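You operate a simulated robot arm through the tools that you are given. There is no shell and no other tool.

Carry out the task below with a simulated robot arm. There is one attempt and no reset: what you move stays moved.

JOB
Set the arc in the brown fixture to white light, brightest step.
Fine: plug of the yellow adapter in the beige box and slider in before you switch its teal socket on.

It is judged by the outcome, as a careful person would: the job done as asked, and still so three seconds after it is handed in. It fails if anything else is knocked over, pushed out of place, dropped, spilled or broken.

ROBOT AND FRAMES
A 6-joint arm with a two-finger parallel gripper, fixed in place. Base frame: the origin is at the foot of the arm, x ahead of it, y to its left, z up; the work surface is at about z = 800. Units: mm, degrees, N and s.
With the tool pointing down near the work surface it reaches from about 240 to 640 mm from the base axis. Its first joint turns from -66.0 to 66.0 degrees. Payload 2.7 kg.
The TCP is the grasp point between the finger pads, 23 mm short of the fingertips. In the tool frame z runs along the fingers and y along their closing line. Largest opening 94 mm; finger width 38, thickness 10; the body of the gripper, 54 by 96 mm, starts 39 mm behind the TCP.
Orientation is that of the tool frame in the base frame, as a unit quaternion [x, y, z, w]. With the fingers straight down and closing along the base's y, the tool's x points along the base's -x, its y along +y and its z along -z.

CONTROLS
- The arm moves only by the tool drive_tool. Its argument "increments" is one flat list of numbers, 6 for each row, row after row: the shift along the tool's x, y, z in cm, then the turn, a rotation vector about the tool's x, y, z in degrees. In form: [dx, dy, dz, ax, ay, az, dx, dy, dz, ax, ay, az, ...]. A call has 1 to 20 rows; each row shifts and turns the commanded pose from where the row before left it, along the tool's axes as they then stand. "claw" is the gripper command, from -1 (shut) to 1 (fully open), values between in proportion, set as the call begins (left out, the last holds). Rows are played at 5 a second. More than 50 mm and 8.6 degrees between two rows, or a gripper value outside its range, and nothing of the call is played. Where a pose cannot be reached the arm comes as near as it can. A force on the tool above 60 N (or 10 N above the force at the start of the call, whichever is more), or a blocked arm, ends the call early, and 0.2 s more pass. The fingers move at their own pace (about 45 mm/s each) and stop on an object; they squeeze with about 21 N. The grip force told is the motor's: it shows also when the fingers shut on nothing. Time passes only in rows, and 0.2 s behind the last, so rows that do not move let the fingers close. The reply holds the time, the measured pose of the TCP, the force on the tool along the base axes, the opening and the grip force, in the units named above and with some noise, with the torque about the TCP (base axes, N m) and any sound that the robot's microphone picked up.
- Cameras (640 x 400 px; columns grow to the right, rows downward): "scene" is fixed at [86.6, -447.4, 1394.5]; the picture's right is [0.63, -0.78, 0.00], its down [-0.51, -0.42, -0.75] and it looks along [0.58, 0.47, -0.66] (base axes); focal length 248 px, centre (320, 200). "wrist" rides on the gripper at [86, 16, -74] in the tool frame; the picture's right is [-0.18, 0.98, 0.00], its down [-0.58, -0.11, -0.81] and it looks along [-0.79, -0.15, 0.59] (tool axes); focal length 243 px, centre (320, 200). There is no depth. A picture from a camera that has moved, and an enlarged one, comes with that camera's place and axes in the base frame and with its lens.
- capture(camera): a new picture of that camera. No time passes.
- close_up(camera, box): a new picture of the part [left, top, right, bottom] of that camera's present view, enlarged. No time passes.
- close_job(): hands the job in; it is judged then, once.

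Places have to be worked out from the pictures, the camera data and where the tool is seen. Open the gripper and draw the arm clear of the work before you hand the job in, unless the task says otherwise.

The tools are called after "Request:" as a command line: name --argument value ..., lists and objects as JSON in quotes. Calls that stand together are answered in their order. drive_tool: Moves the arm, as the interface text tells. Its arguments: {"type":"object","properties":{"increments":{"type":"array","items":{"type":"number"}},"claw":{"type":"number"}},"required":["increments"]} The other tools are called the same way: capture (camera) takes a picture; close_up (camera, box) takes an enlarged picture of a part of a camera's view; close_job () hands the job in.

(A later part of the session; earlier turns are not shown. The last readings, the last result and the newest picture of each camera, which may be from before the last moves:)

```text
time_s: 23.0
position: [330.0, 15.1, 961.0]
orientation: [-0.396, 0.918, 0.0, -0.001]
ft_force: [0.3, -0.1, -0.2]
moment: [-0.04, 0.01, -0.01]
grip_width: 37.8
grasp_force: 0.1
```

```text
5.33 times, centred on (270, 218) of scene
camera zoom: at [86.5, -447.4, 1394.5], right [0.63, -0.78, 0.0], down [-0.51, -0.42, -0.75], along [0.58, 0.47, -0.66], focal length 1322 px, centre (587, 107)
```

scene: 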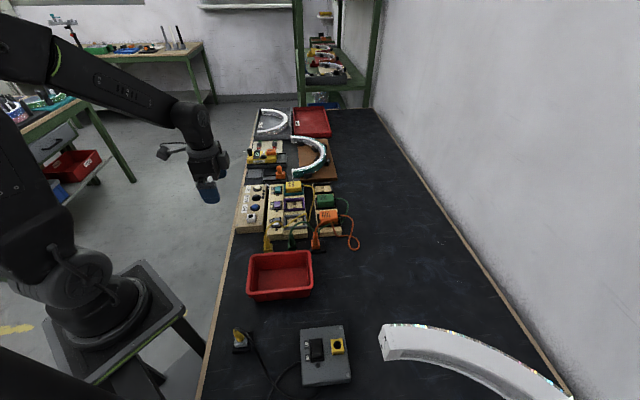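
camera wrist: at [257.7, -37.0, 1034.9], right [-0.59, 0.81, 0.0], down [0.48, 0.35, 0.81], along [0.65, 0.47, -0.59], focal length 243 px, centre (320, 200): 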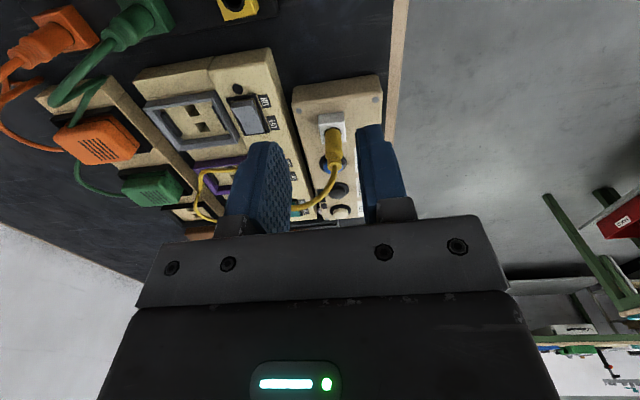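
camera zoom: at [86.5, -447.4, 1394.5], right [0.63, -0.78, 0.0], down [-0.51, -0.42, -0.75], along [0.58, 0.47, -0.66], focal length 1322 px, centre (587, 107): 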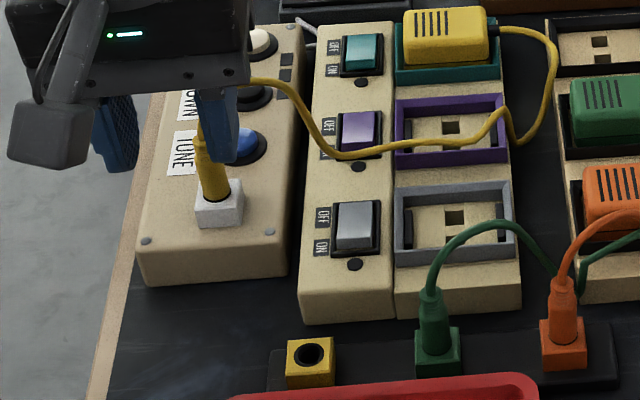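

The plug is standing in the white jack. I'll move up and over toward the slider, yawing so I face along the slide direction. That also clears the scene camera's view of the plug.

Request:
drive_tool --increments '[-4.18, -0.46, -0.56, 0, 0, 0, -4.18, -0.46, -0.56, 0, 0, 0, -4.18, -0.46, -0.56, 0, 0, 0, -4.18, -0.46, -0.56, 0, 0, 0, -4.18, -0.46, -0.56, 0, 0, 0, -4.18, -0.46, -0.56, 0, 0, 0, -4.18, -0.46, -0.56, 0, 0, 0, 0, 0, 0, 0, 0, 7.5, 0, 0, 0, 0, 0, 7.5, 0, 0, 0, 0, 0, 7.5, 0, 0, 0, 0, 0, 7.5, 0, 0, 0, 0, 0, 7.5, 0, 0, 0, 0, 0, 7.5, 0, 0, 0, 0, 0, 7.5, 0, 0, 0, 0, 0, 7.5, 0, 0, 0, 0, 0, 7.5, 0, 0, 0, 0, 0, 7.5, 0, 0, 0, 0, 0, 7.5, 0, 0, 0, 0, 0, 7.5]' --claw 1

Request:
capture --camera "wrist"

Request:
close_up --camera "scene" --box '[230, 180, 310, 255]'

Request:
close_up --camera "scene" --box '[236, 185, 276, 225]'

```text
time_s: 27.0
position: [553.3, 205.4, 1000.6]
orientation: [0.372, 0.928, 0.0, 0.001]
ft_force: [0.0, -0.2, 0.1]
moment: [-0.04, -0.03, 0.01]
grip_width: 93.9
grasp_force: 0.1
```

```text
taken
camera wrist: at [501.7, 276.7, 1075.0], right [0.81, 0.58, 0.0], down [0.35, -0.48, 0.81], along [0.47, -0.65, -0.59], focal length 243 px, centre (320, 200)
```

wrist: 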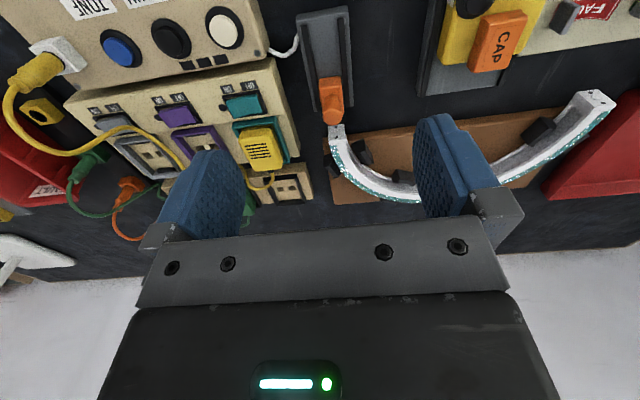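

```text
5.33 times, centred on (270, 218) of scene
camera zoom: at [86.6, -447.4, 1394.5], right [0.63, -0.78, 0.0], down [-0.51, -0.42, -0.75], along [0.58, 0.47, -0.66], focal length 1322 px, centre (587, 107)
```

zoom: 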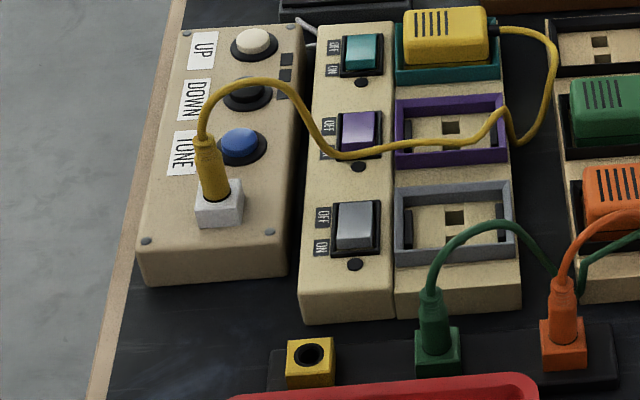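

```text
10.00 times, centred on (256, 205) of scene
camera zoom: at [86.6, -447.4, 1394.5], right [0.63, -0.78, 0.0], down [-0.51, -0.42, -0.75], along [0.58, 0.47, -0.66], focal length 2480 px, centre (960, 150)
```

zoom: 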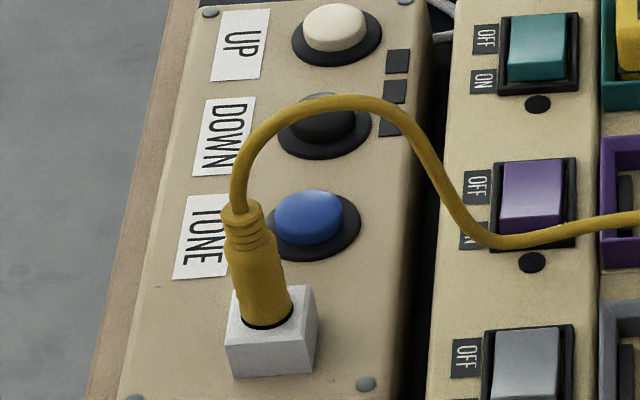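

The plug looks flush in the ring. I'll compare it at equal zoom with the parked green plug, and look closely at the slider, pins and arc end.

Request:
close_up --camera "scene" --box '[280, 220, 344, 260]'

Request:
close_up --camera "wrist" --box '[260, 0, 420, 140]'

Request:
close_up --camera "wrist" --box '[300, 60, 380, 160]'

Request:
close_up --camera "wrist" --box '[0, 0, 300, 200]'

```text
10.00 times, centred on (312, 240) of scene
camera zoom: at [86.6, -447.4, 1394.5], right [0.63, -0.78, 0.0], down [-0.51, -0.42, -0.75], along [0.58, 0.47, -0.66], focal length 2480 px, centre (400, -200)
```

zoom: 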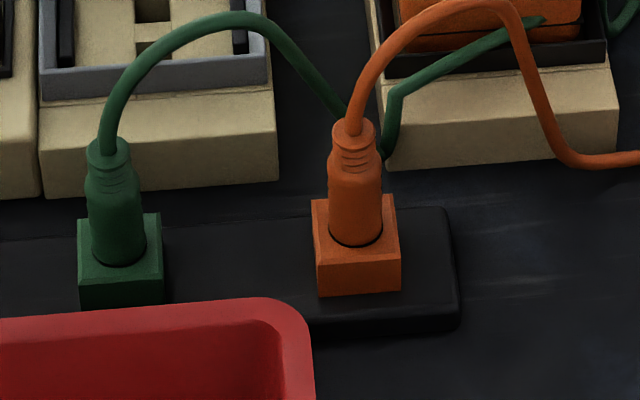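

```text
2.86 times, centred on (340, 70) of wrist
camera zoom: at [501.7, 276.7, 1075.0], right [0.81, 0.58, 0.0], down [0.35, -0.48, 0.81], along [0.47, -0.65, -0.59], focal length 693 px, centre (263, 571)
```

zoom: 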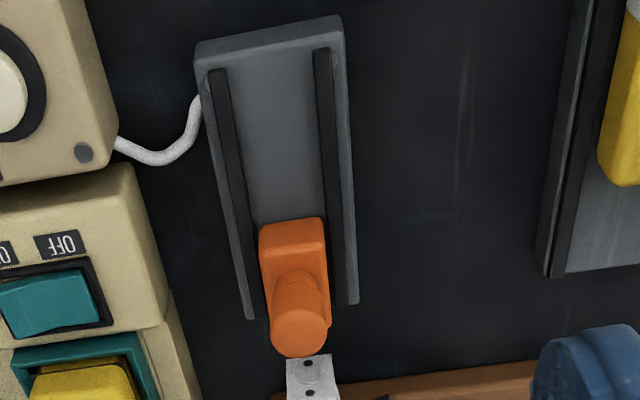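

```text
4.00 times, centred on (340, 110) of wrist
camera zoom: at [501.7, 276.7, 1075.0], right [0.81, 0.58, 0.0], down [0.35, -0.48, 0.81], along [0.47, -0.65, -0.59], focal length 970 px, centre (240, 560)
```

zoom: 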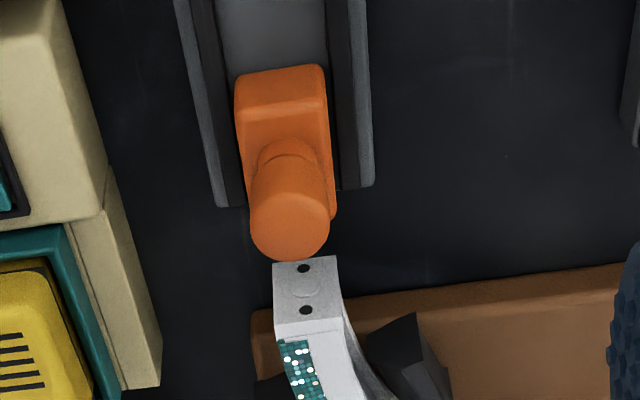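

```text
2.00 times, centred on (150, 100) of wrist
camera zoom: at [501.7, 276.7, 1075.0], right [0.81, 0.58, 0.0], down [0.35, -0.48, 0.81], along [0.47, -0.65, -0.59], focal length 485 px, centre (660, 400)
```

zoom: 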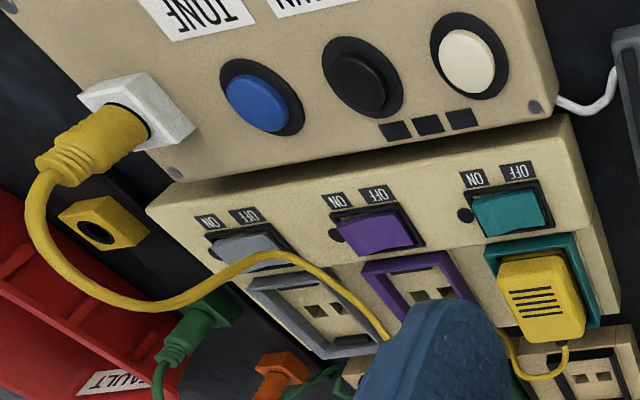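

The yellow plug's exposed height matches the parked plugs, so it is seated. The slider's handle is about 19 mm across and stands about 56 mm ahead of the tool axis, with its pins facing the arc-end holes. I'll close the fingers, come down behind the handle and push it toward the arc.

Request:
drive_tool --increments '[-1.5, 0.15, 0, 0, 0, 0, 0, 0, 3.3, 0, 0, 0, 0, 0, 3.3, 0, 0, 0, 0, 0, 3.3, 0, 0, 0, 0, 0, 3.1, 0, 0, 0, 0, 0, 0, 0, 0, 0]' --claw -1

Request:
capture --camera "wrist"

Request:
close_up --camera "scene" --box '[230, 130, 350, 205]'

```text
time_s: 28.4
position: [567.1, 195.2, 870.5]
orientation: [0.37, 0.929, -0.001, 0.0]
ft_force: [-0.3, -0.3, 0.7]
moment: [0.02, -0.01, -0.01]
grip_width: 0.0
grasp_force: 20.5
```

```text
taken
camera wrist: at [514.4, 267.0, 945.7], right [0.81, 0.59, 0.0], down [0.35, -0.48, 0.81], along [0.47, -0.65, -0.59], focal length 243 px, centre (320, 200)
```

wrist: 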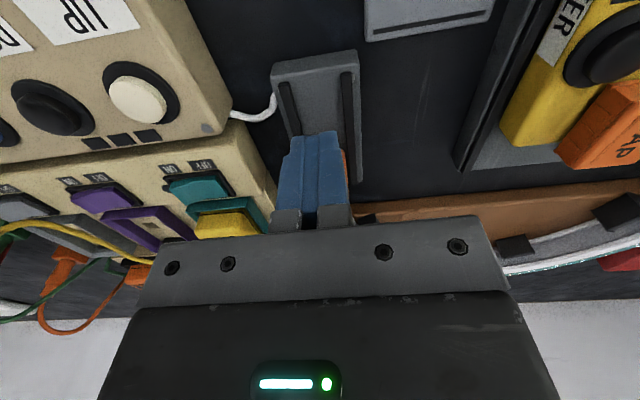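

```text
5.33 times, centred on (290, 168) of scene
camera zoom: at [86.6, -447.4, 1394.5], right [0.63, -0.78, 0.0], down [-0.51, -0.42, -0.75], along [0.58, 0.47, -0.66], focal length 1322 px, centre (480, 373)
```

zoom: 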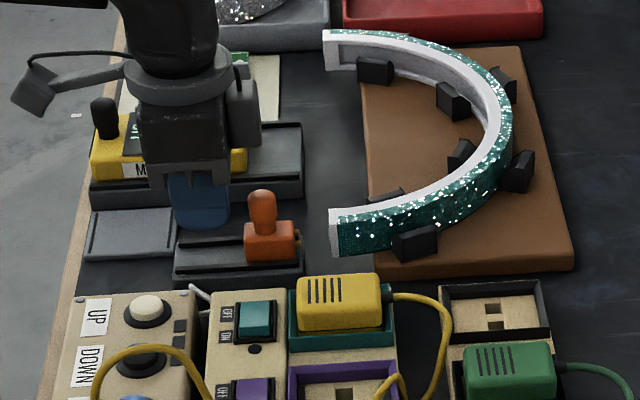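

The fingers are behind the handle with about 14 mm to go before contact. I'll push along the rail in small steps and read the force.

Request:
drive_tool --increments '[-0.5, 0, 0, 0, 0, 0, -0.5, 0, 0, 0, 0, 0, -0.3, 0, 0, 0, 0, 0, -0.3, 0, 0, 0, 0, 0, -0.3, 0, 0, 0, 0, 0, 0, 0, 0, 0, 0, 0]'

Request:
close_up --camera "scene" --box '[230, 130, 350, 205]'

```text
time_s: 29.8
position: [580.1, 183.4, 869.6]
orientation: [0.372, 0.928, 0.0, 0.0]
ft_force: [-0.3, 1.1, 0.7]
moment: [-0.01, 0.01, -0.02]
grip_width: 0.1
grasp_force: 20.7
```

```text
5.33 times, centred on (290, 168) of scene
camera zoom: at [86.5, -447.4, 1394.5], right [0.63, -0.78, 0.0], down [-0.51, -0.42, -0.75], along [0.58, 0.47, -0.66], focal length 1322 px, centre (480, 373)
```

zoom: 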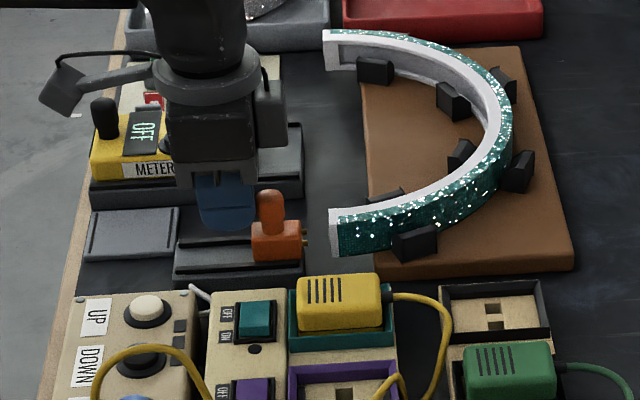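

The slider is moving freely, with two brass pins pointing at the arc's holes and roughly 15 mm of gap left. I'll continue pushing.

Request:
drive_tool --increments '[-0.4, 0, 0, 0, 0, 0, -0.4, 0, 0, 0, 0, 0, -0.4, 0, 0, 0, 0, 0, 0, 0, 0, 0, 0, 0]'

Request:
close_up --camera "scene" --box '[260, 155, 308, 185]'

```text
time_s: 30.8
position: [588.6, 174.8, 870.4]
orientation: [0.37, 0.929, 0.0, 0.0]
ft_force: [0.4, 0.1, 0.5]
moment: [0.03, 0.01, 0.04]
grip_width: 0.1
grasp_force: 20.9
```

```text
13.33 times, centred on (284, 170) of scene
camera zoom: at [86.6, -447.4, 1394.5], right [0.63, -0.78, 0.0], down [-0.51, -0.42, -0.75], along [0.58, 0.47, -0.66], focal length 3306 px, centre (800, 600)
```

zoom: 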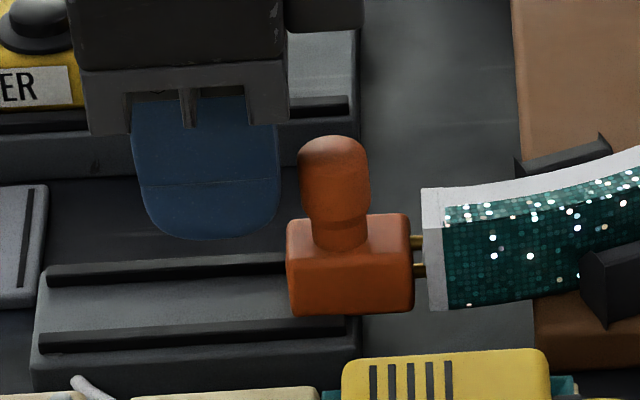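

The pins are at the arc's holes, with about 4 mm left between the block and the arc end. I'll push the remainder in 1 mm steps.

Request:
drive_tool --increments '[-0.15, 0, 0, 0, 0, 0, -0.15, 0, 0, 0, 0, 0, 0, 0, 0, 0, 0, 0]'

Request:
close_up --camera "scene" --box '[260, 155, 308, 185]'

```text
time_s: 31.6
position: [590.8, 172.8, 869.8]
orientation: [0.371, 0.929, 0.0, 0.001]
ft_force: [-0.4, -0.2, 0.1]
moment: [-0.01, -0.01, -0.02]
grip_width: 0.1
grasp_force: 20.9
```

```text
13.33 times, centred on (284, 170) of scene
camera zoom: at [86.6, -447.4, 1394.5], right [0.63, -0.78, 0.0], down [-0.51, -0.42, -0.75], along [0.58, 0.47, -0.66], focal length 3306 px, centre (800, 600)
```

zoom: 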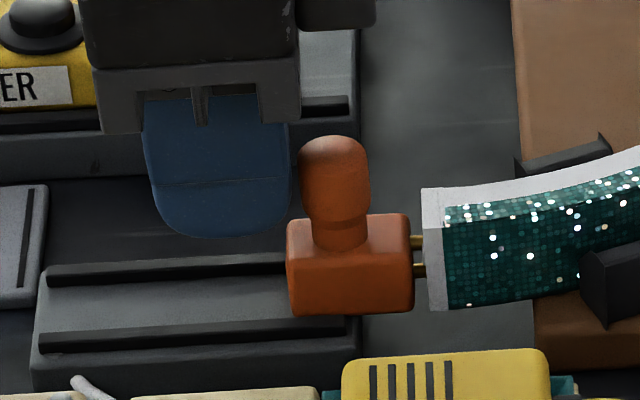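

The slider had coasted a few millimetres ahead of the fingers and stopped, so the fingers are just catching up. I'll keep pushing in small steps.

Request:
drive_tool --increments '[-0.15, 0, 0, 0, 0, 0, -0.15, 0, 0, 0, 0, 0, 0, 0, 0, 0, 0, 0]'

Request:
close_up --camera "scene" --box '[260, 155, 308, 185]'

```text
time_s: 32.4
position: [591.1, 172.0, 869.2]
orientation: [0.37, 0.929, 0.0, -0.001]
ft_force: [-9.1, 4.3, 3.3]
moment: [-0.05, -0.08, -0.1]
grip_width: 0.0
grasp_force: 21.3
```

```text
13.33 times, centred on (284, 170) of scene
camera zoom: at [86.3, -447.3, 1394.5], right [0.63, -0.78, 0.0], down [-0.51, -0.42, -0.75], along [0.58, 0.47, -0.66], focal length 3306 px, centre (800, 600)
```

zoom: 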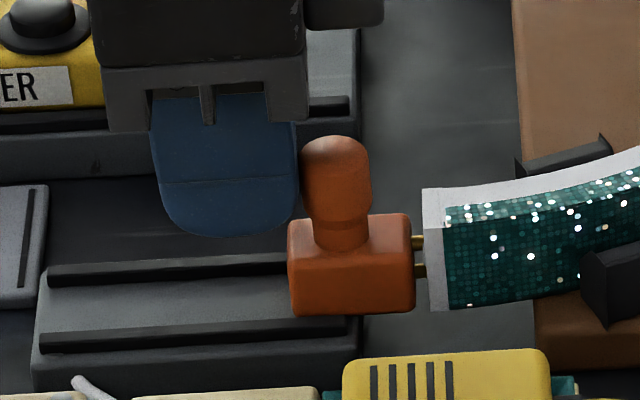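

The push now reads about 10 N with almost no motion, and roughly 3.5 mm of pin is still visible. Before pushing harder I'll back off and look from the wrist camera to see whether the pins are in the holes or stopped against the face.

Request:
drive_tool --increments '[1.5, 0, 0, 0, 0, 0, 2.0, 0, -2.0, 0, 0, 0, 0, 0, -3.0, 0, 0, 0, 0, 0, -3.0, 0, 0, 0, 0, 0, 0, 0, 0, 0]' --claw 1

Request:
capture --camera "wrist"

Request:
close_up --camera "wrist" --box '[300, 80, 380, 160]'

Request:
close_up --camera "scene" --box '[276, 160, 300, 175]'

```text
time_s: 33.6
position: [566.4, 194.8, 951.3]
orientation: [0.37, 0.929, 0.0, 0.0]
ft_force: [0.1, 0.0, -0.5]
moment: [0.0, 0.03, 0.01]
grip_width: 94.1
grasp_force: 0.1
```

```text
taken
camera wrist: at [514.2, 265.7, 1025.8], right [0.81, 0.59, 0.0], down [0.35, -0.48, 0.81], along [0.47, -0.65, -0.59], focal length 243 px, centre (320, 200)
```

wrist: 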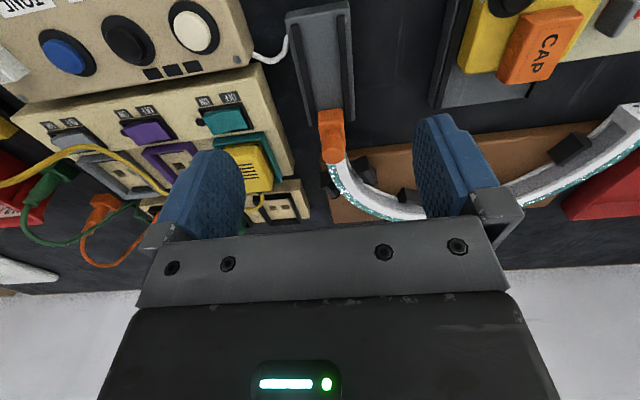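

```text
5.00 times, centred on (340, 120) of wrist
camera zoom: at [514.2, 265.7, 1025.8], right [0.81, 0.59, 0.0], down [0.35, -0.48, 0.81], along [0.47, -0.65, -0.59], focal length 1213 px, centre (220, 600)
```

zoom: 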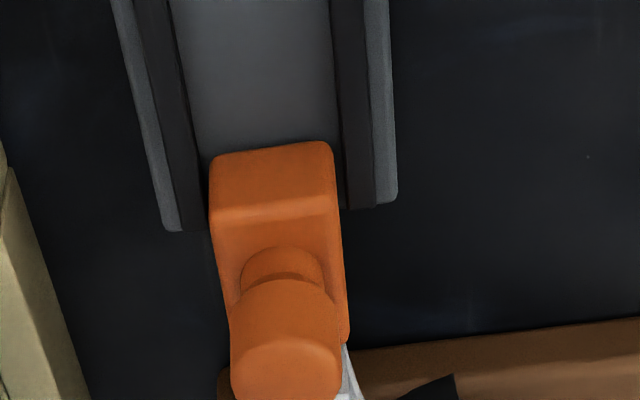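

```text
16.00 times, centred on (288, 168) of scene
camera zoom: at [86.6, -447.4, 1394.5], right [0.63, -0.78, 0.0], down [-0.51, -0.42, -0.75], along [0.58, 0.47, -0.66], focal length 3967 px, centre (832, 720)
```

zoom: 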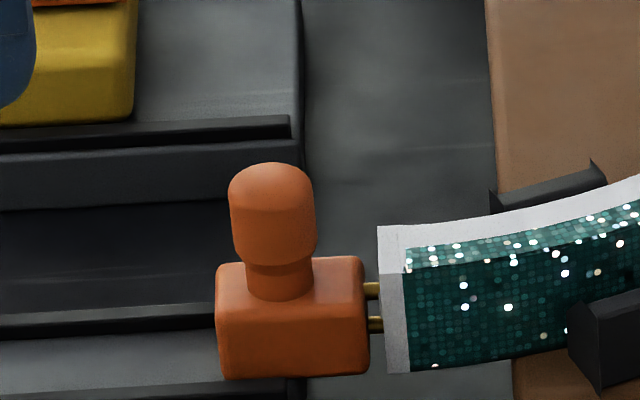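

Two brass pins bridge a gap of about 3.5 mm between the slider block and the arc's end. I want to know whether that is the fully-in position, so I'll look at the spare arc's end holes and take a closer view of this gap.

Request:
close_up --camera "scene" --box '[370, 315, 434, 365]'

Request:
close_up --camera "wrist" --box '[310, 120, 370, 170]'

Request:
close_up --camera "scene" --box '[264, 130, 304, 160]'

```text
8.00 times, centred on (402, 340) of scene
camera zoom: at [86.6, -447.4, 1394.5], right [0.63, -0.78, 0.0], down [-0.51, -0.42, -0.75], along [0.58, 0.47, -0.66], focal length 1984 px, centre (-336, -920)
```

zoom: 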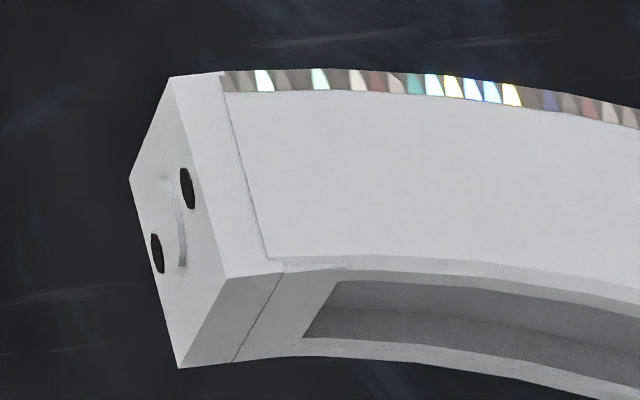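

```text
8.00 times, centred on (340, 145) of wrist
camera zoom: at [514.2, 265.7, 1025.8], right [0.81, 0.59, 0.0], down [0.35, -0.48, 0.81], along [0.47, -0.65, -0.59], focal length 1941 px, centre (160, 640)
```

zoom: 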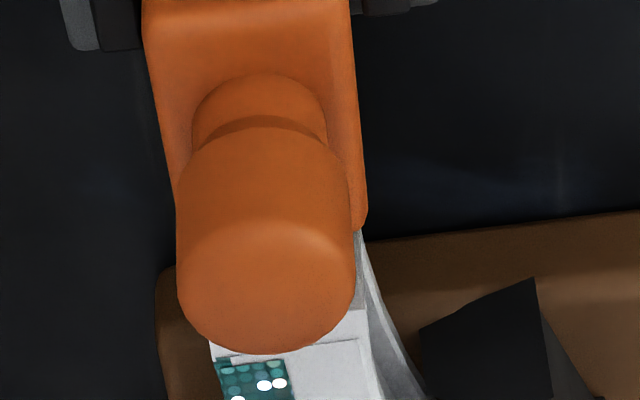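

```text
13.33 times, centred on (284, 145) of scene
camera zoom: at [86.6, -447.4, 1394.5], right [0.63, -0.78, 0.0], down [-0.51, -0.42, -0.75], along [0.58, 0.47, -0.66], focal length 3306 px, centre (800, 933)
```

zoom: 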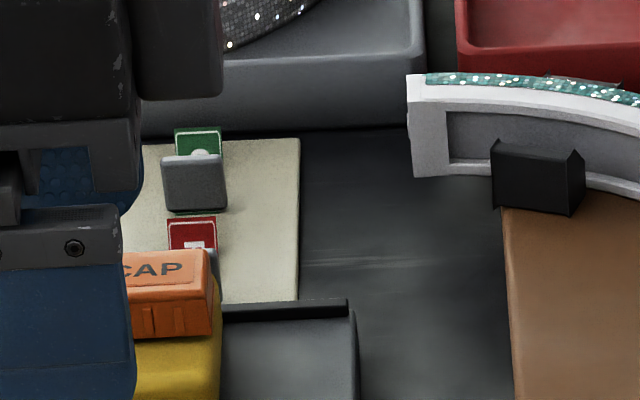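

I need a direct side view of the pin gap. I'll yaw back by 90° and look from the -u side at low height, staying clear of the adapter and the arc.

Request:
drive_tool --increments '[0, 0, -1.0, 0, 0, -7.5, 0, 0, 0, 0, 0, -7.5, 0, 0, 0, 0, 0, -7.5, 0, 0, 0, 0, 0, -7.5, 0, 0, 0, 0, 0, -7.5, 0, 0, 0, 0, 0, -7.5, 0, 0, 0, 0, 0, -7.5, 0, 0, 0, 0, 0, -7.5, 0, 0, 0, 0, 0, -7.5, 0, 0, 0, 0, 0, -7.5, 0, 0, 0, 0, 0, -7.5, 0, 0, 0, 0, 0, -7.5, 2.48, -4.05, 0, 0, 0, 0, 2.48, -4.05, 0, 0, 0, 0, 0, 0, 3.0, 0, 0, 0, 0, 0, 3.0, 0, 0, 0, 0, 0, 0, 0, 0, 0]'

Request:
capture --camera "wrist"

Request:
close_up --camera "wrist" --box '[280, 120, 380, 210]'

```text
time_s: 37.2
position: [590.6, 103.4, 901.3]
orientation: [-0.396, 0.918, 0.0, 0.0]
ft_force: [-0.5, -0.2, 0.3]
moment: [-0.01, 0.02, 0.0]
grip_width: 94.1
grasp_force: 0.0
```

```text
taken
camera wrist: at [518.9, 52.5, 975.6], right [-0.59, 0.81, 0.0], down [0.48, 0.35, 0.81], along [0.65, 0.47, -0.59], focal length 243 px, centre (320, 200)
```

wrist: 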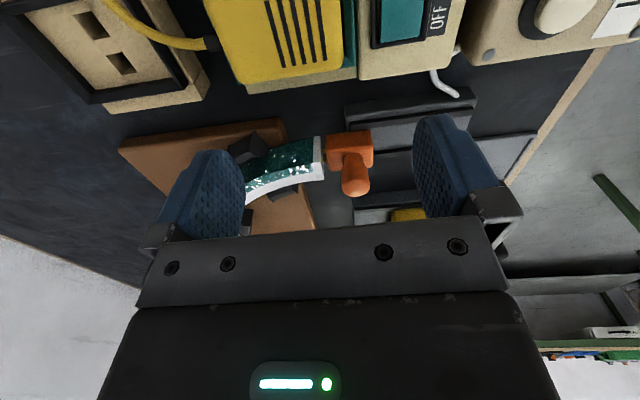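

```text
4.44 times, centred on (330, 165) of wrist
camera zoom: at [518.9, 52.5, 975.6], right [-0.59, 0.81, 0.0], down [0.48, 0.35, 0.81], along [0.65, 0.47, -0.59], focal length 1078 px, centre (276, 356)
```

zoom: 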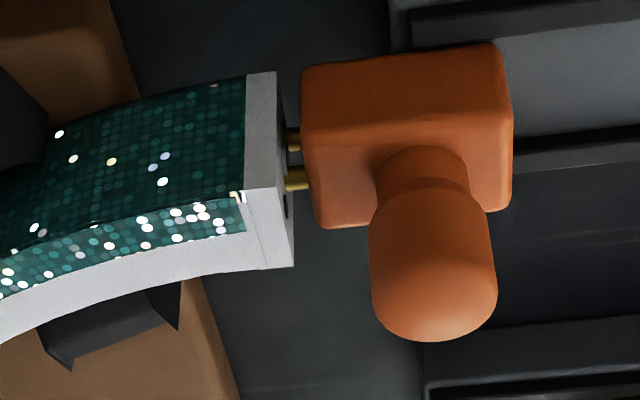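

This is a clear side view: two brass pins reach the arc's end cap, and there is a dark spot higher up on the end face. I'll zoom in tighter to see where the pins meet the face.

Request:
close_up --camera "wrist" --box '[332, 135, 356, 150]'

Request:
close_up --camera "wrist" --box '[316, 130, 364, 190]'

Request:
close_up --camera "scene" --box '[284, 162, 296, 174]'

```text
16.00 times, centred on (344, 142) of wrist
camera zoom: at [518.9, 52.5, 975.6], right [-0.59, 0.81, 0.0], down [0.48, 0.35, 0.81], along [0.65, 0.47, -0.59], focal length 3882 px, centre (-64, 1120)
```

zoom: 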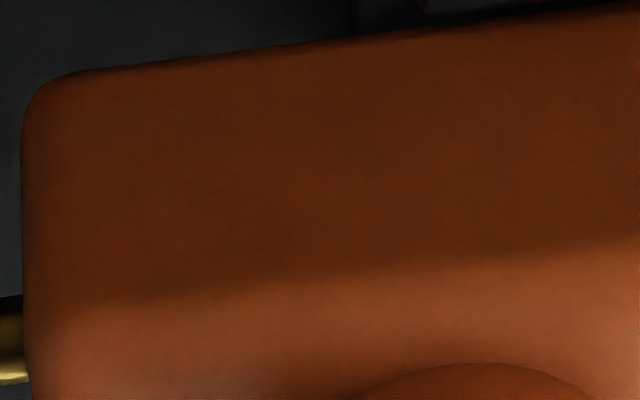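

```text
6.67 times, centred on (340, 160) of wrist
camera zoom: at [518.9, 52.5, 975.6], right [-0.59, 0.81, 0.0], down [0.48, 0.35, 0.81], along [0.65, 0.47, -0.59], focal length 1618 px, centre (187, 467)
```

zoom: 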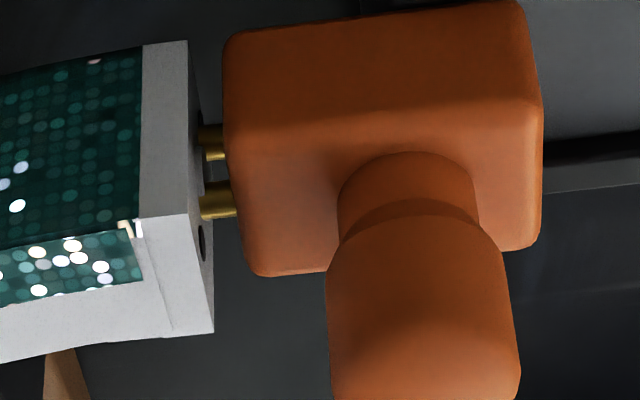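

```text
16.00 times, centred on (290, 168) of scene
camera zoom: at [86.6, -447.4, 1394.5], right [0.63, -0.78, 0.0], down [-0.51, -0.42, -0.75], along [0.58, 0.47, -0.66], focal length 3967 px, centre (800, 712)
```

zoom: 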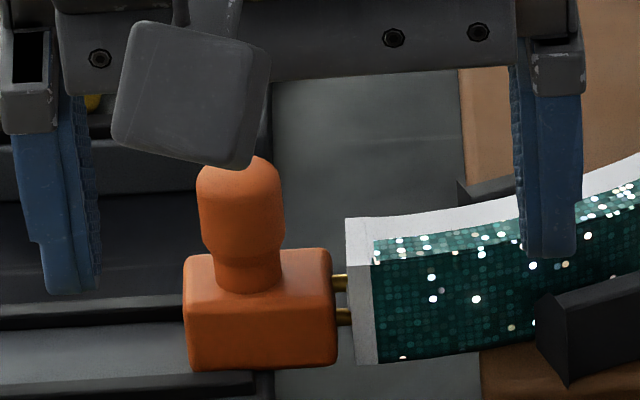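

I'll zoom right onto the pin tips to judge whether they touch or enter the end face.

Request:
close_up --camera "wrist" --box '[312, 145, 336, 160]'

Request:
close_up --camera "wrist" --box '[312, 158, 336, 173]'

```text
16.00 times, centred on (324, 152) of wrist
camera zoom: at [518.9, 52.5, 975.6], right [-0.59, 0.81, 0.0], down [0.48, 0.35, 0.81], along [0.65, 0.47, -0.59], focal length 3882 px, centre (256, 960)
```

zoom: 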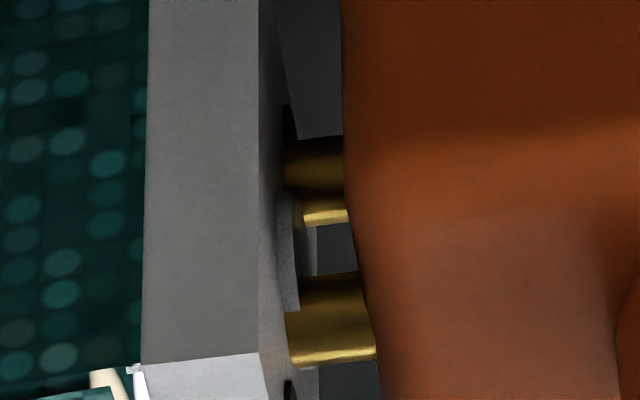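

```text
16.00 times, centred on (324, 166) of wrist
camera zoom: at [518.9, 52.5, 975.6], right [-0.59, 0.81, 0.0], down [0.48, 0.35, 0.81], along [0.65, 0.47, -0.59], focal length 3882 px, centre (256, 752)
```

zoom: 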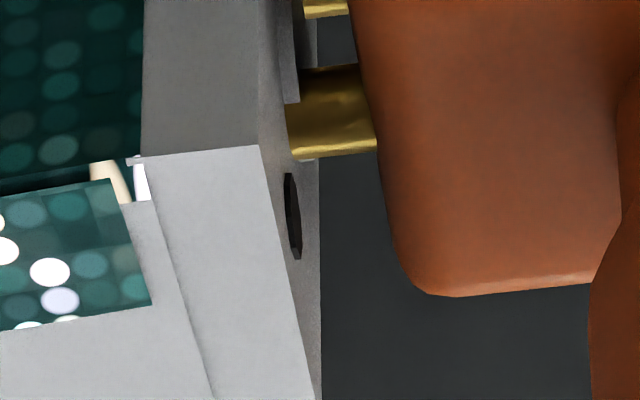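

The pin tips meet the arc's end cap, and the slider sat firm at 10 N, so it is in. Next is the teal socket switch. I'll rise, move above it at about (522,106) and yaw so that the closed fingertips cover only the ON half.

Request:
drive_tool --increments '[0, 0, -2.8, 0, 0, 0, 0, 0, -2.8, 0, 0, 0, 0, 0, -2.8, 0, 0, 0, 2.24, 2.7, 0, 0, 0, 0, 2.24, 2.7, 0, 0, 0, 0, 0, 0, 0, 0, 0, 7.5, 0, 0, 0, 0, 0, 7.5, 0, 0, 0, 0, 0, 7.5, 0, 0, 0, 0, 0, 7.5, 0, 0, 0, 0, 0, 7.5, 0, 0, 0, 0, 0, 7.5, 0, 0, 0, 0, 0, 7.5, 0, 0, 0, 0, 0, 7.5, 0, 0, 0, 0, 0, 7.5, 0, 0, 0, 0, 0, 7.5, 0, 0, 0, 0, 0, 7.5, 0, 0, 0, 0, 0, 7.0, 0, 0, 0, 0, 0, 0]' --claw -1

Request:
capture --camera "wrist"

Request:
close_up --camera "wrist" --box '[240, 0, 400, 120]'

Request:
close_up --camera "scene" --box '[270, 175, 310, 205]'

```text
time_s: 41.0
position: [522.0, 107.4, 984.1]
orientation: [0.367, 0.93, 0.0, 0.0]
ft_force: [-0.5, 0.0, 1.0]
moment: [-0.02, -0.04, 0.01]
grip_width: 0.2
grasp_force: 21.0
```

```text
taken
camera wrist: at [468.8, 178.6, 1058.9], right [0.81, 0.59, 0.0], down [0.35, -0.48, 0.81], along [0.48, -0.65, -0.59], focal length 243 px, centre (320, 200)
```

wrist: 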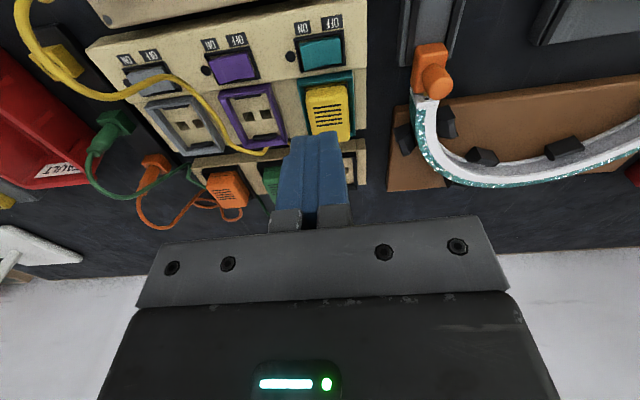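

```text
3.33 times, centred on (320, 60) of wrist
camera zoom: at [468.8, 178.6, 1058.9], right [0.81, 0.59, 0.0], down [0.35, -0.48, 0.81], along [0.48, -0.65, -0.59], focal length 809 px, centre (320, 667)
```

zoom: 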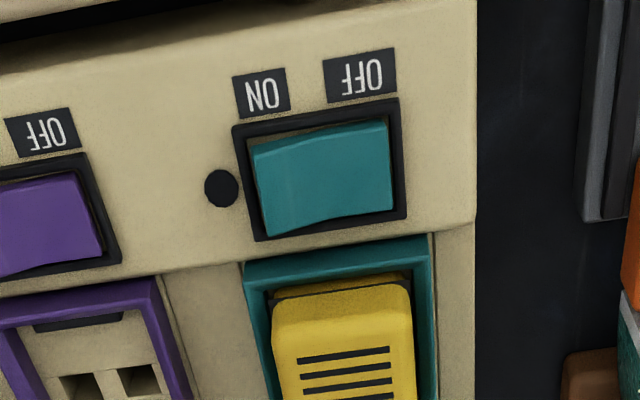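

```text
13.33 times, centred on (290, 190) of scene
camera zoom: at [86.6, -447.4, 1394.5], right [0.63, -0.78, 0.0], down [-0.51, -0.42, -0.75], along [0.58, 0.47, -0.66], focal length 3306 px, centre (720, 333)
```

zoom: 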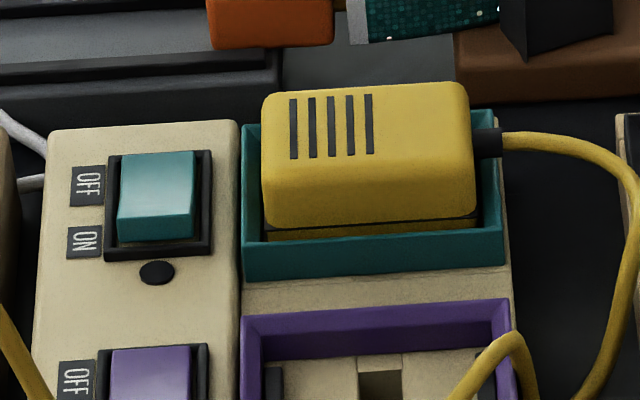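

The teal rocker's ON end (toward -u) is raised, so it is OFF as expected. Its centre is near (525,104), about 35 mm long. I'll shift 11 mm toward ON and descend to just above it.

Request:
drive_tool --increments '[-0.2, -1.13, 0, 0, 0, 0, 0, 0, 3.5, 0, 0, 0, 0, 0, 3.5, 0, 0, 0, 0, 0, 3.5, 0, 0, 0, 0, 0, 0, 0, 0, 0]'

Request:
close_up --camera "wrist" --box '[240, 60, 400, 180]'

Request:
close_up --camera "scene" --box '[260, 165, 324, 205]'

```text
time_s: 42.2
position: [516.7, 98.7, 880.3]
orientation: [0.366, 0.931, 0.0, 0.0]
ft_force: [0.2, -0.8, 0.8]
moment: [0.0, 0.0, 0.01]
grip_width: 0.1
grasp_force: 21.5
```

```text
3.33 times, centred on (320, 120) of wrist
camera zoom: at [463.0, 169.0, 954.3], right [0.81, 0.59, 0.0], down [0.35, -0.48, 0.81], along [0.48, -0.65, -0.59], focal length 809 px, centre (320, 467)
```

zoom: 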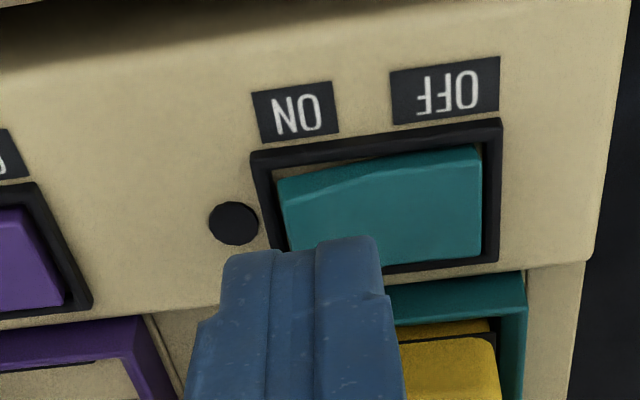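

```text
10.00 times, centred on (292, 185) of scene
camera zoom: at [86.6, -447.4, 1394.5], right [0.63, -0.78, 0.0], down [-0.51, -0.42, -0.75], along [0.58, 0.47, -0.66], focal length 2480 px, centre (600, 350)
```

zoom: 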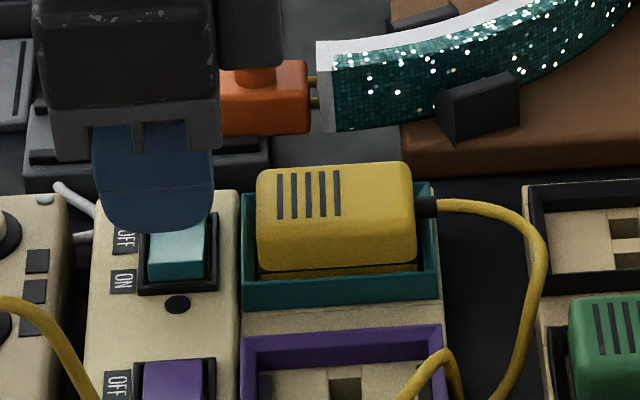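

The closed tips sit over the ON half. I'll shift 3 mm toward the centre so they miss the housing rim, then descend and press in small steps, listening for a click.

Request:
drive_tool --increments '[0, 0.3, 0, 0, 0, 0, 0, 0, 0.6, 0, 0, 0, 0, 0, 0.4, 0, 0, 0, 0, 0, 0, 0, 0, 0]'

Request:
close_up --camera "scene" --box '[260, 175, 308, 205]'

```text
time_s: 43.2
position: [518.4, 100.4, 869.6]
orientation: [0.367, 0.93, 0.0, 0.0]
ft_force: [0.2, -0.4, 0.6]
moment: [0.01, -0.01, 0.01]
grip_width: 0.1
grasp_force: 21.3
```

```text
13.33 times, centred on (284, 190) of scene
camera zoom: at [86.6, -447.4, 1394.5], right [0.63, -0.78, 0.0], down [-0.51, -0.42, -0.75], along [0.58, 0.47, -0.66], focal length 3306 px, centre (800, 333)
```

zoom: 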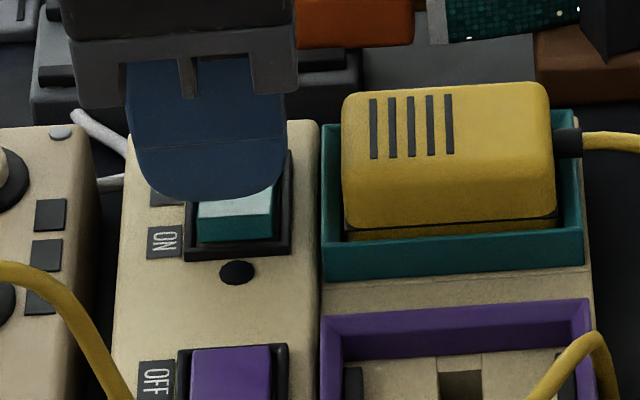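

No contact yet. I'll continue down in 2 mm steps.

Request:
drive_tool --increments '[0, 0, 0.2, 0, 0, 0, 0, 0, 0.2, 0, 0, 0, 0, 0, 0, 0, 0, 0]'

```text
time_s: 44.0
position: [517.4, 99.6, 865.0]
orientation: [0.366, 0.931, 0.0, 0.0]
ft_force: [0.8, -0.2, -0.2]
moment: [0.01, -0.01, -0.01]
grip_width: 0.0
grasp_force: 20.8
```

Still free. I'll keep stepping down.

Request:
drive_tool --increments '[0, 0, 0.2, 0, 0, 0, 0, 0, 0.15, 0, 0, 0, 0, 0, 0, 0, 0, 0]'

Request:
close_up --camera "scene" --box '[260, 175, 308, 205]'

```text
time_s: 44.8
position: [517.1, 101.6, 862.5]
orientation: [0.366, 0.93, 0.0, 0.0]
ft_force: [-0.7, -2.0, 0.8]
moment: [0.0, 0.01, 0.02]
grip_width: 0.2
grasp_force: 20.8
```

```text
13.33 times, centred on (284, 190) of scene
camera zoom: at [86.5, -447.4, 1394.4], right [0.63, -0.78, 0.0], down [-0.51, -0.42, -0.75], along [0.58, 0.47, -0.66], focal length 3306 px, centre (800, 333)
```

zoom: 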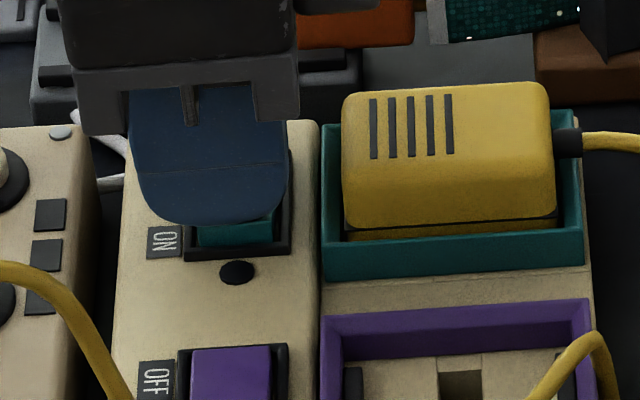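

Contact is starting at fingertip z of about 840. I'll press a few millimetres more.

Request:
drive_tool --increments '[0, 0, 0.15, 0, 0, 0, 0, 0, 0.15, 0, 0, 0, 0, 0, 0, 0, 0, 0]'

Request:
close_up --camera "scene" --box '[250, 150, 330, 210]'

```text
time_s: 45.6
position: [517.0, 99.9, 860.7]
orientation: [0.366, 0.931, 0.0, 0.0]
ft_force: [-21.4, -5.9, 32.7]
moment: [-0.12, 0.26, -0.02]
grip_width: 0.1
grasp_force: 20.4
```

```text
6.67 times, centred on (290, 180) of scene
camera zoom: at [85.5, -447.7, 1394.4], right [0.63, -0.78, 0.0], down [-0.51, -0.42, -0.75], along [0.58, 0.47, -0.66], focal length 1653 px, centre (520, 333)
```

zoom: 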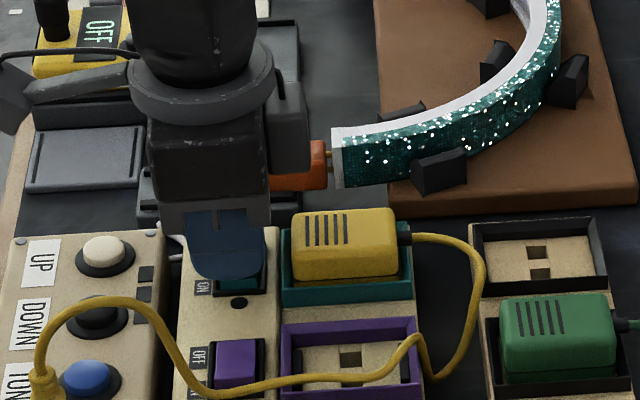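

The force jumped to 33 N with a push toward -u, so the rocker may have flipped or I may be touching the housing. I'll back up and look at the rocker.

Request:
drive_tool --increments '[0, 0, -0.3, 0, 0, 0, 0, 0, -1.5, 0, 0, 0, 0, 0, -2.5, 0, 0, 0, 0, 0, -3.0, 0, 0, 0, 0, 0, 0, 0, 0, 0]'

Request:
close_up --camera "wrist" --box '[240, 20, 400, 140]'

Request:
capture --camera "scene"

Request:
close_up --camera "scene" --box '[250, 170, 314, 210]'

```text
time_s: 46.8
position: [518.4, 100.5, 933.7]
orientation: [0.367, 0.93, 0.0, 0.0]
ft_force: [0.3, -0.6, -0.3]
moment: [0.01, -0.03, 0.02]
grip_width: 0.0
grasp_force: 20.7
heard: click
```

```text
3.33 times, centred on (320, 80) of wrist
camera zoom: at [464.9, 171.0, 1007.7], right [0.81, 0.59, 0.0], down [0.35, -0.48, 0.81], along [0.48, -0.65, -0.59], focal length 809 px, centre (320, 600)
```

zoom: 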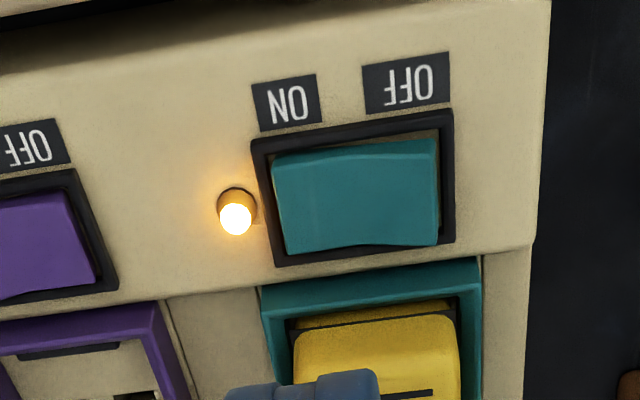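

```text
taken
```

scene: 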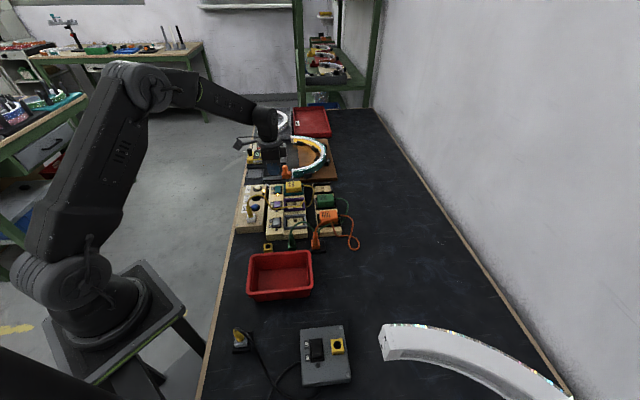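

```text
10.00 times, centred on (282, 190) of scene
camera zoom: at [86.6, -447.4, 1394.5], right [0.63, -0.78, 0.0], down [-0.51, -0.42, -0.75], along [0.58, 0.47, -0.66], focal length 2480 px, centre (700, 300)
```

zoom: 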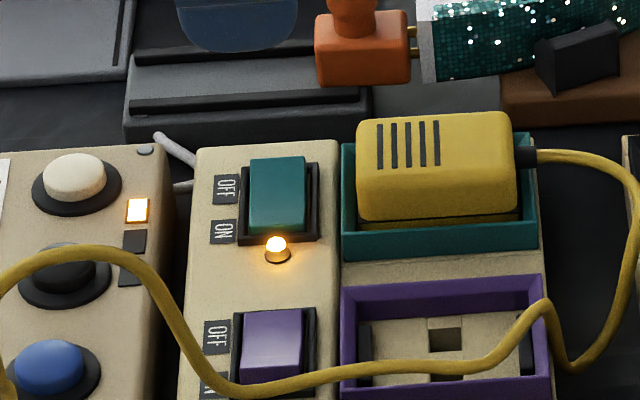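

There was a click: the teal lamp is lit, one LED on the beige box is lit, and the arc is glowing. I'll look at the arc's light and the LEDs.

Request:
close_up --camera "scene" --box '[270, 125, 350, 185]'

Request:
capture --camera "wrist"

Request:
close_up --camera "scene" --box '[236, 180, 276, 220]'

```text
6.67 times, centred on (310, 155) of scene
camera zoom: at [86.6, -447.4, 1394.5], right [0.63, -0.78, 0.0], down [-0.51, -0.42, -0.75], along [0.58, 0.47, -0.66], focal length 1653 px, centre (387, 500)
```

zoom: 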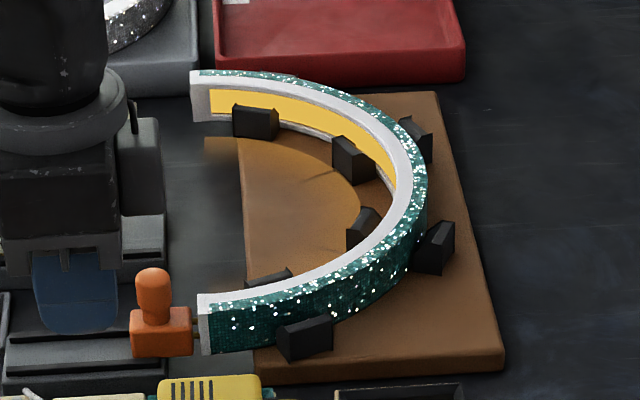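

```text
taken
camera wrist: at [464.9, 171.0, 1007.7], right [0.81, 0.59, 0.0], down [0.35, -0.48, 0.81], along [0.48, -0.65, -0.59], focal length 243 px, centre (320, 200)
```

wrist: 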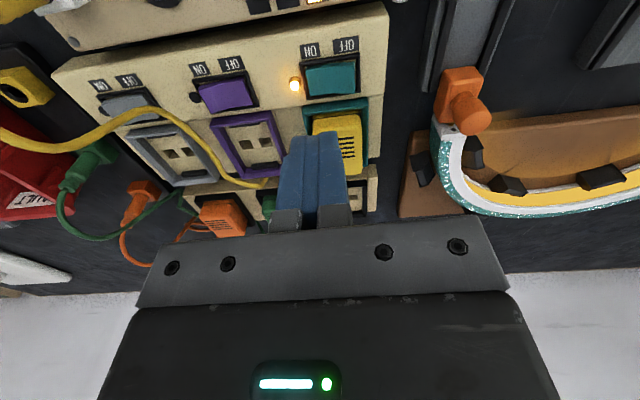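

```text
10.00 times, centred on (256, 200) of scene
camera zoom: at [86.6, -447.4, 1394.5], right [0.63, -0.78, 0.0], down [-0.51, -0.42, -0.75], along [0.58, 0.47, -0.66], focal length 2480 px, centre (960, 200)
```

zoom: 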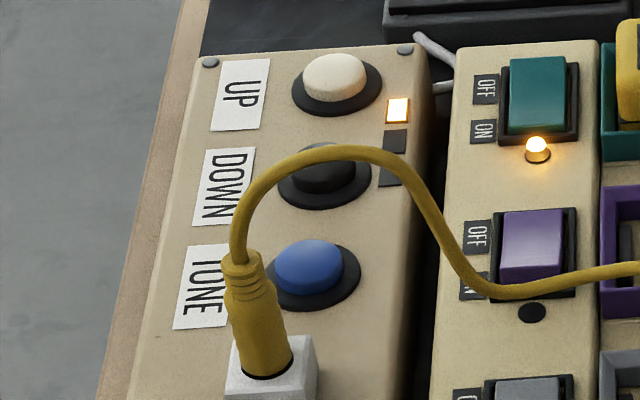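

The arc glows warm amber, and one of the three step LEDs is lit. I'll use TONE next. Because the cable rises near the plug, I'll approach with the camera on the far (+u) side, so I rotate another 90° at height and hover over TONE.

Request:
drive_tool --increments '[0, 0, -3.2, 0, 0, 0, 0, 0, -3.2, 0, 0, 0, 0, 0, 0, 0, 0, 7.5, 0, 0, 0, 0, 0, 7.5, 0, 0, 0, 0, 0, 7.5, 0, 0, 0, 0, 0, 7.5, 0, 0, 0, 0, 0, 7.5, 0, 0, 0, 0, 0, 7.5, 0, 0, 0, 0, 0, 7.5, 0, 0, 0, 0, 0, 7.5, 0, 0, 0, 0, 0, 7.5, 0, 0, 0, 0, 0, 7.5, 0, 0, 0, 0, 0, 7.5, 0, 0, 0, 0, 0, 7.5, -2.41, -2.41, 0, 0, 0, 0, -2.41, -2.41, 0, 0, 0, 0, -2.41, -2.41, 0, 0, 0, 0, 0, 0, 0, 0, 0, 0]'

Request:
capture --camera "wrist"

Request:
close_up --camera "wrist" --box '[220, 0, 420, 150]'

Request:
close_up --camera "scene" --box '[220, 160, 300, 220]'

```text
time_s: 50.6
position: [414.1, 95.3, 993.7]
orientation: [0.917, 0.398, 0.001, -0.001]
ft_force: [0.8, -0.9, 1.4]
moment: [0.02, 0.02, 0.0]
grip_width: 0.1
grasp_force: 21.2
```

```text
taken
camera wrist: at [483.8, 147.8, 1068.7], right [0.59, -0.81, 0.0], down [-0.48, -0.35, 0.81], along [-0.65, -0.48, -0.59], focal length 243 px, centre (320, 200)
```

wrist: 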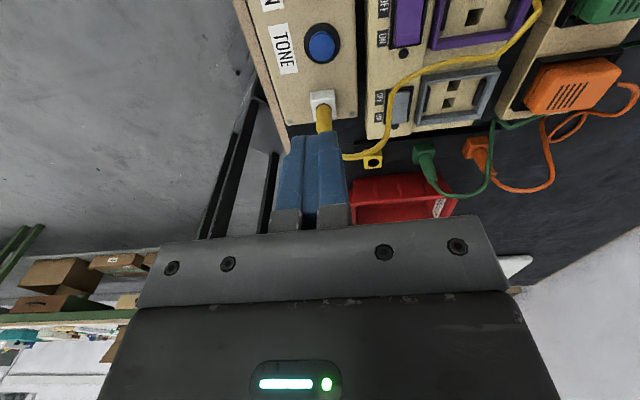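

```text
2.67 times, centred on (320, 75) of wrist
camera zoom: at [483.8, 147.8, 1068.7], right [0.59, -0.81, 0.0], down [-0.48, -0.35, 0.81], along [-0.65, -0.48, -0.59], focal length 647 px, centre (320, 533)
```

zoom: 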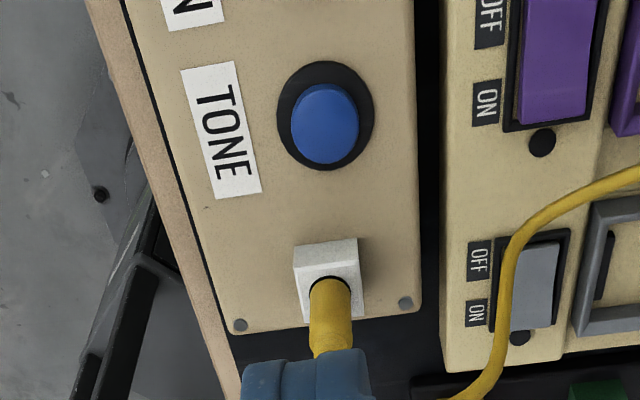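

```text
6.67 times, centred on (260, 190) of scene
camera zoom: at [86.5, -447.4, 1394.5], right [0.63, -0.78, 0.0], down [-0.51, -0.42, -0.75], along [0.58, 0.47, -0.66], focal length 1653 px, centre (720, 267)
```

zoom: 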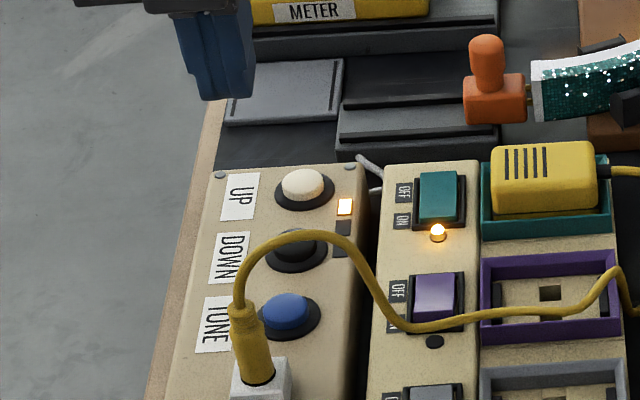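

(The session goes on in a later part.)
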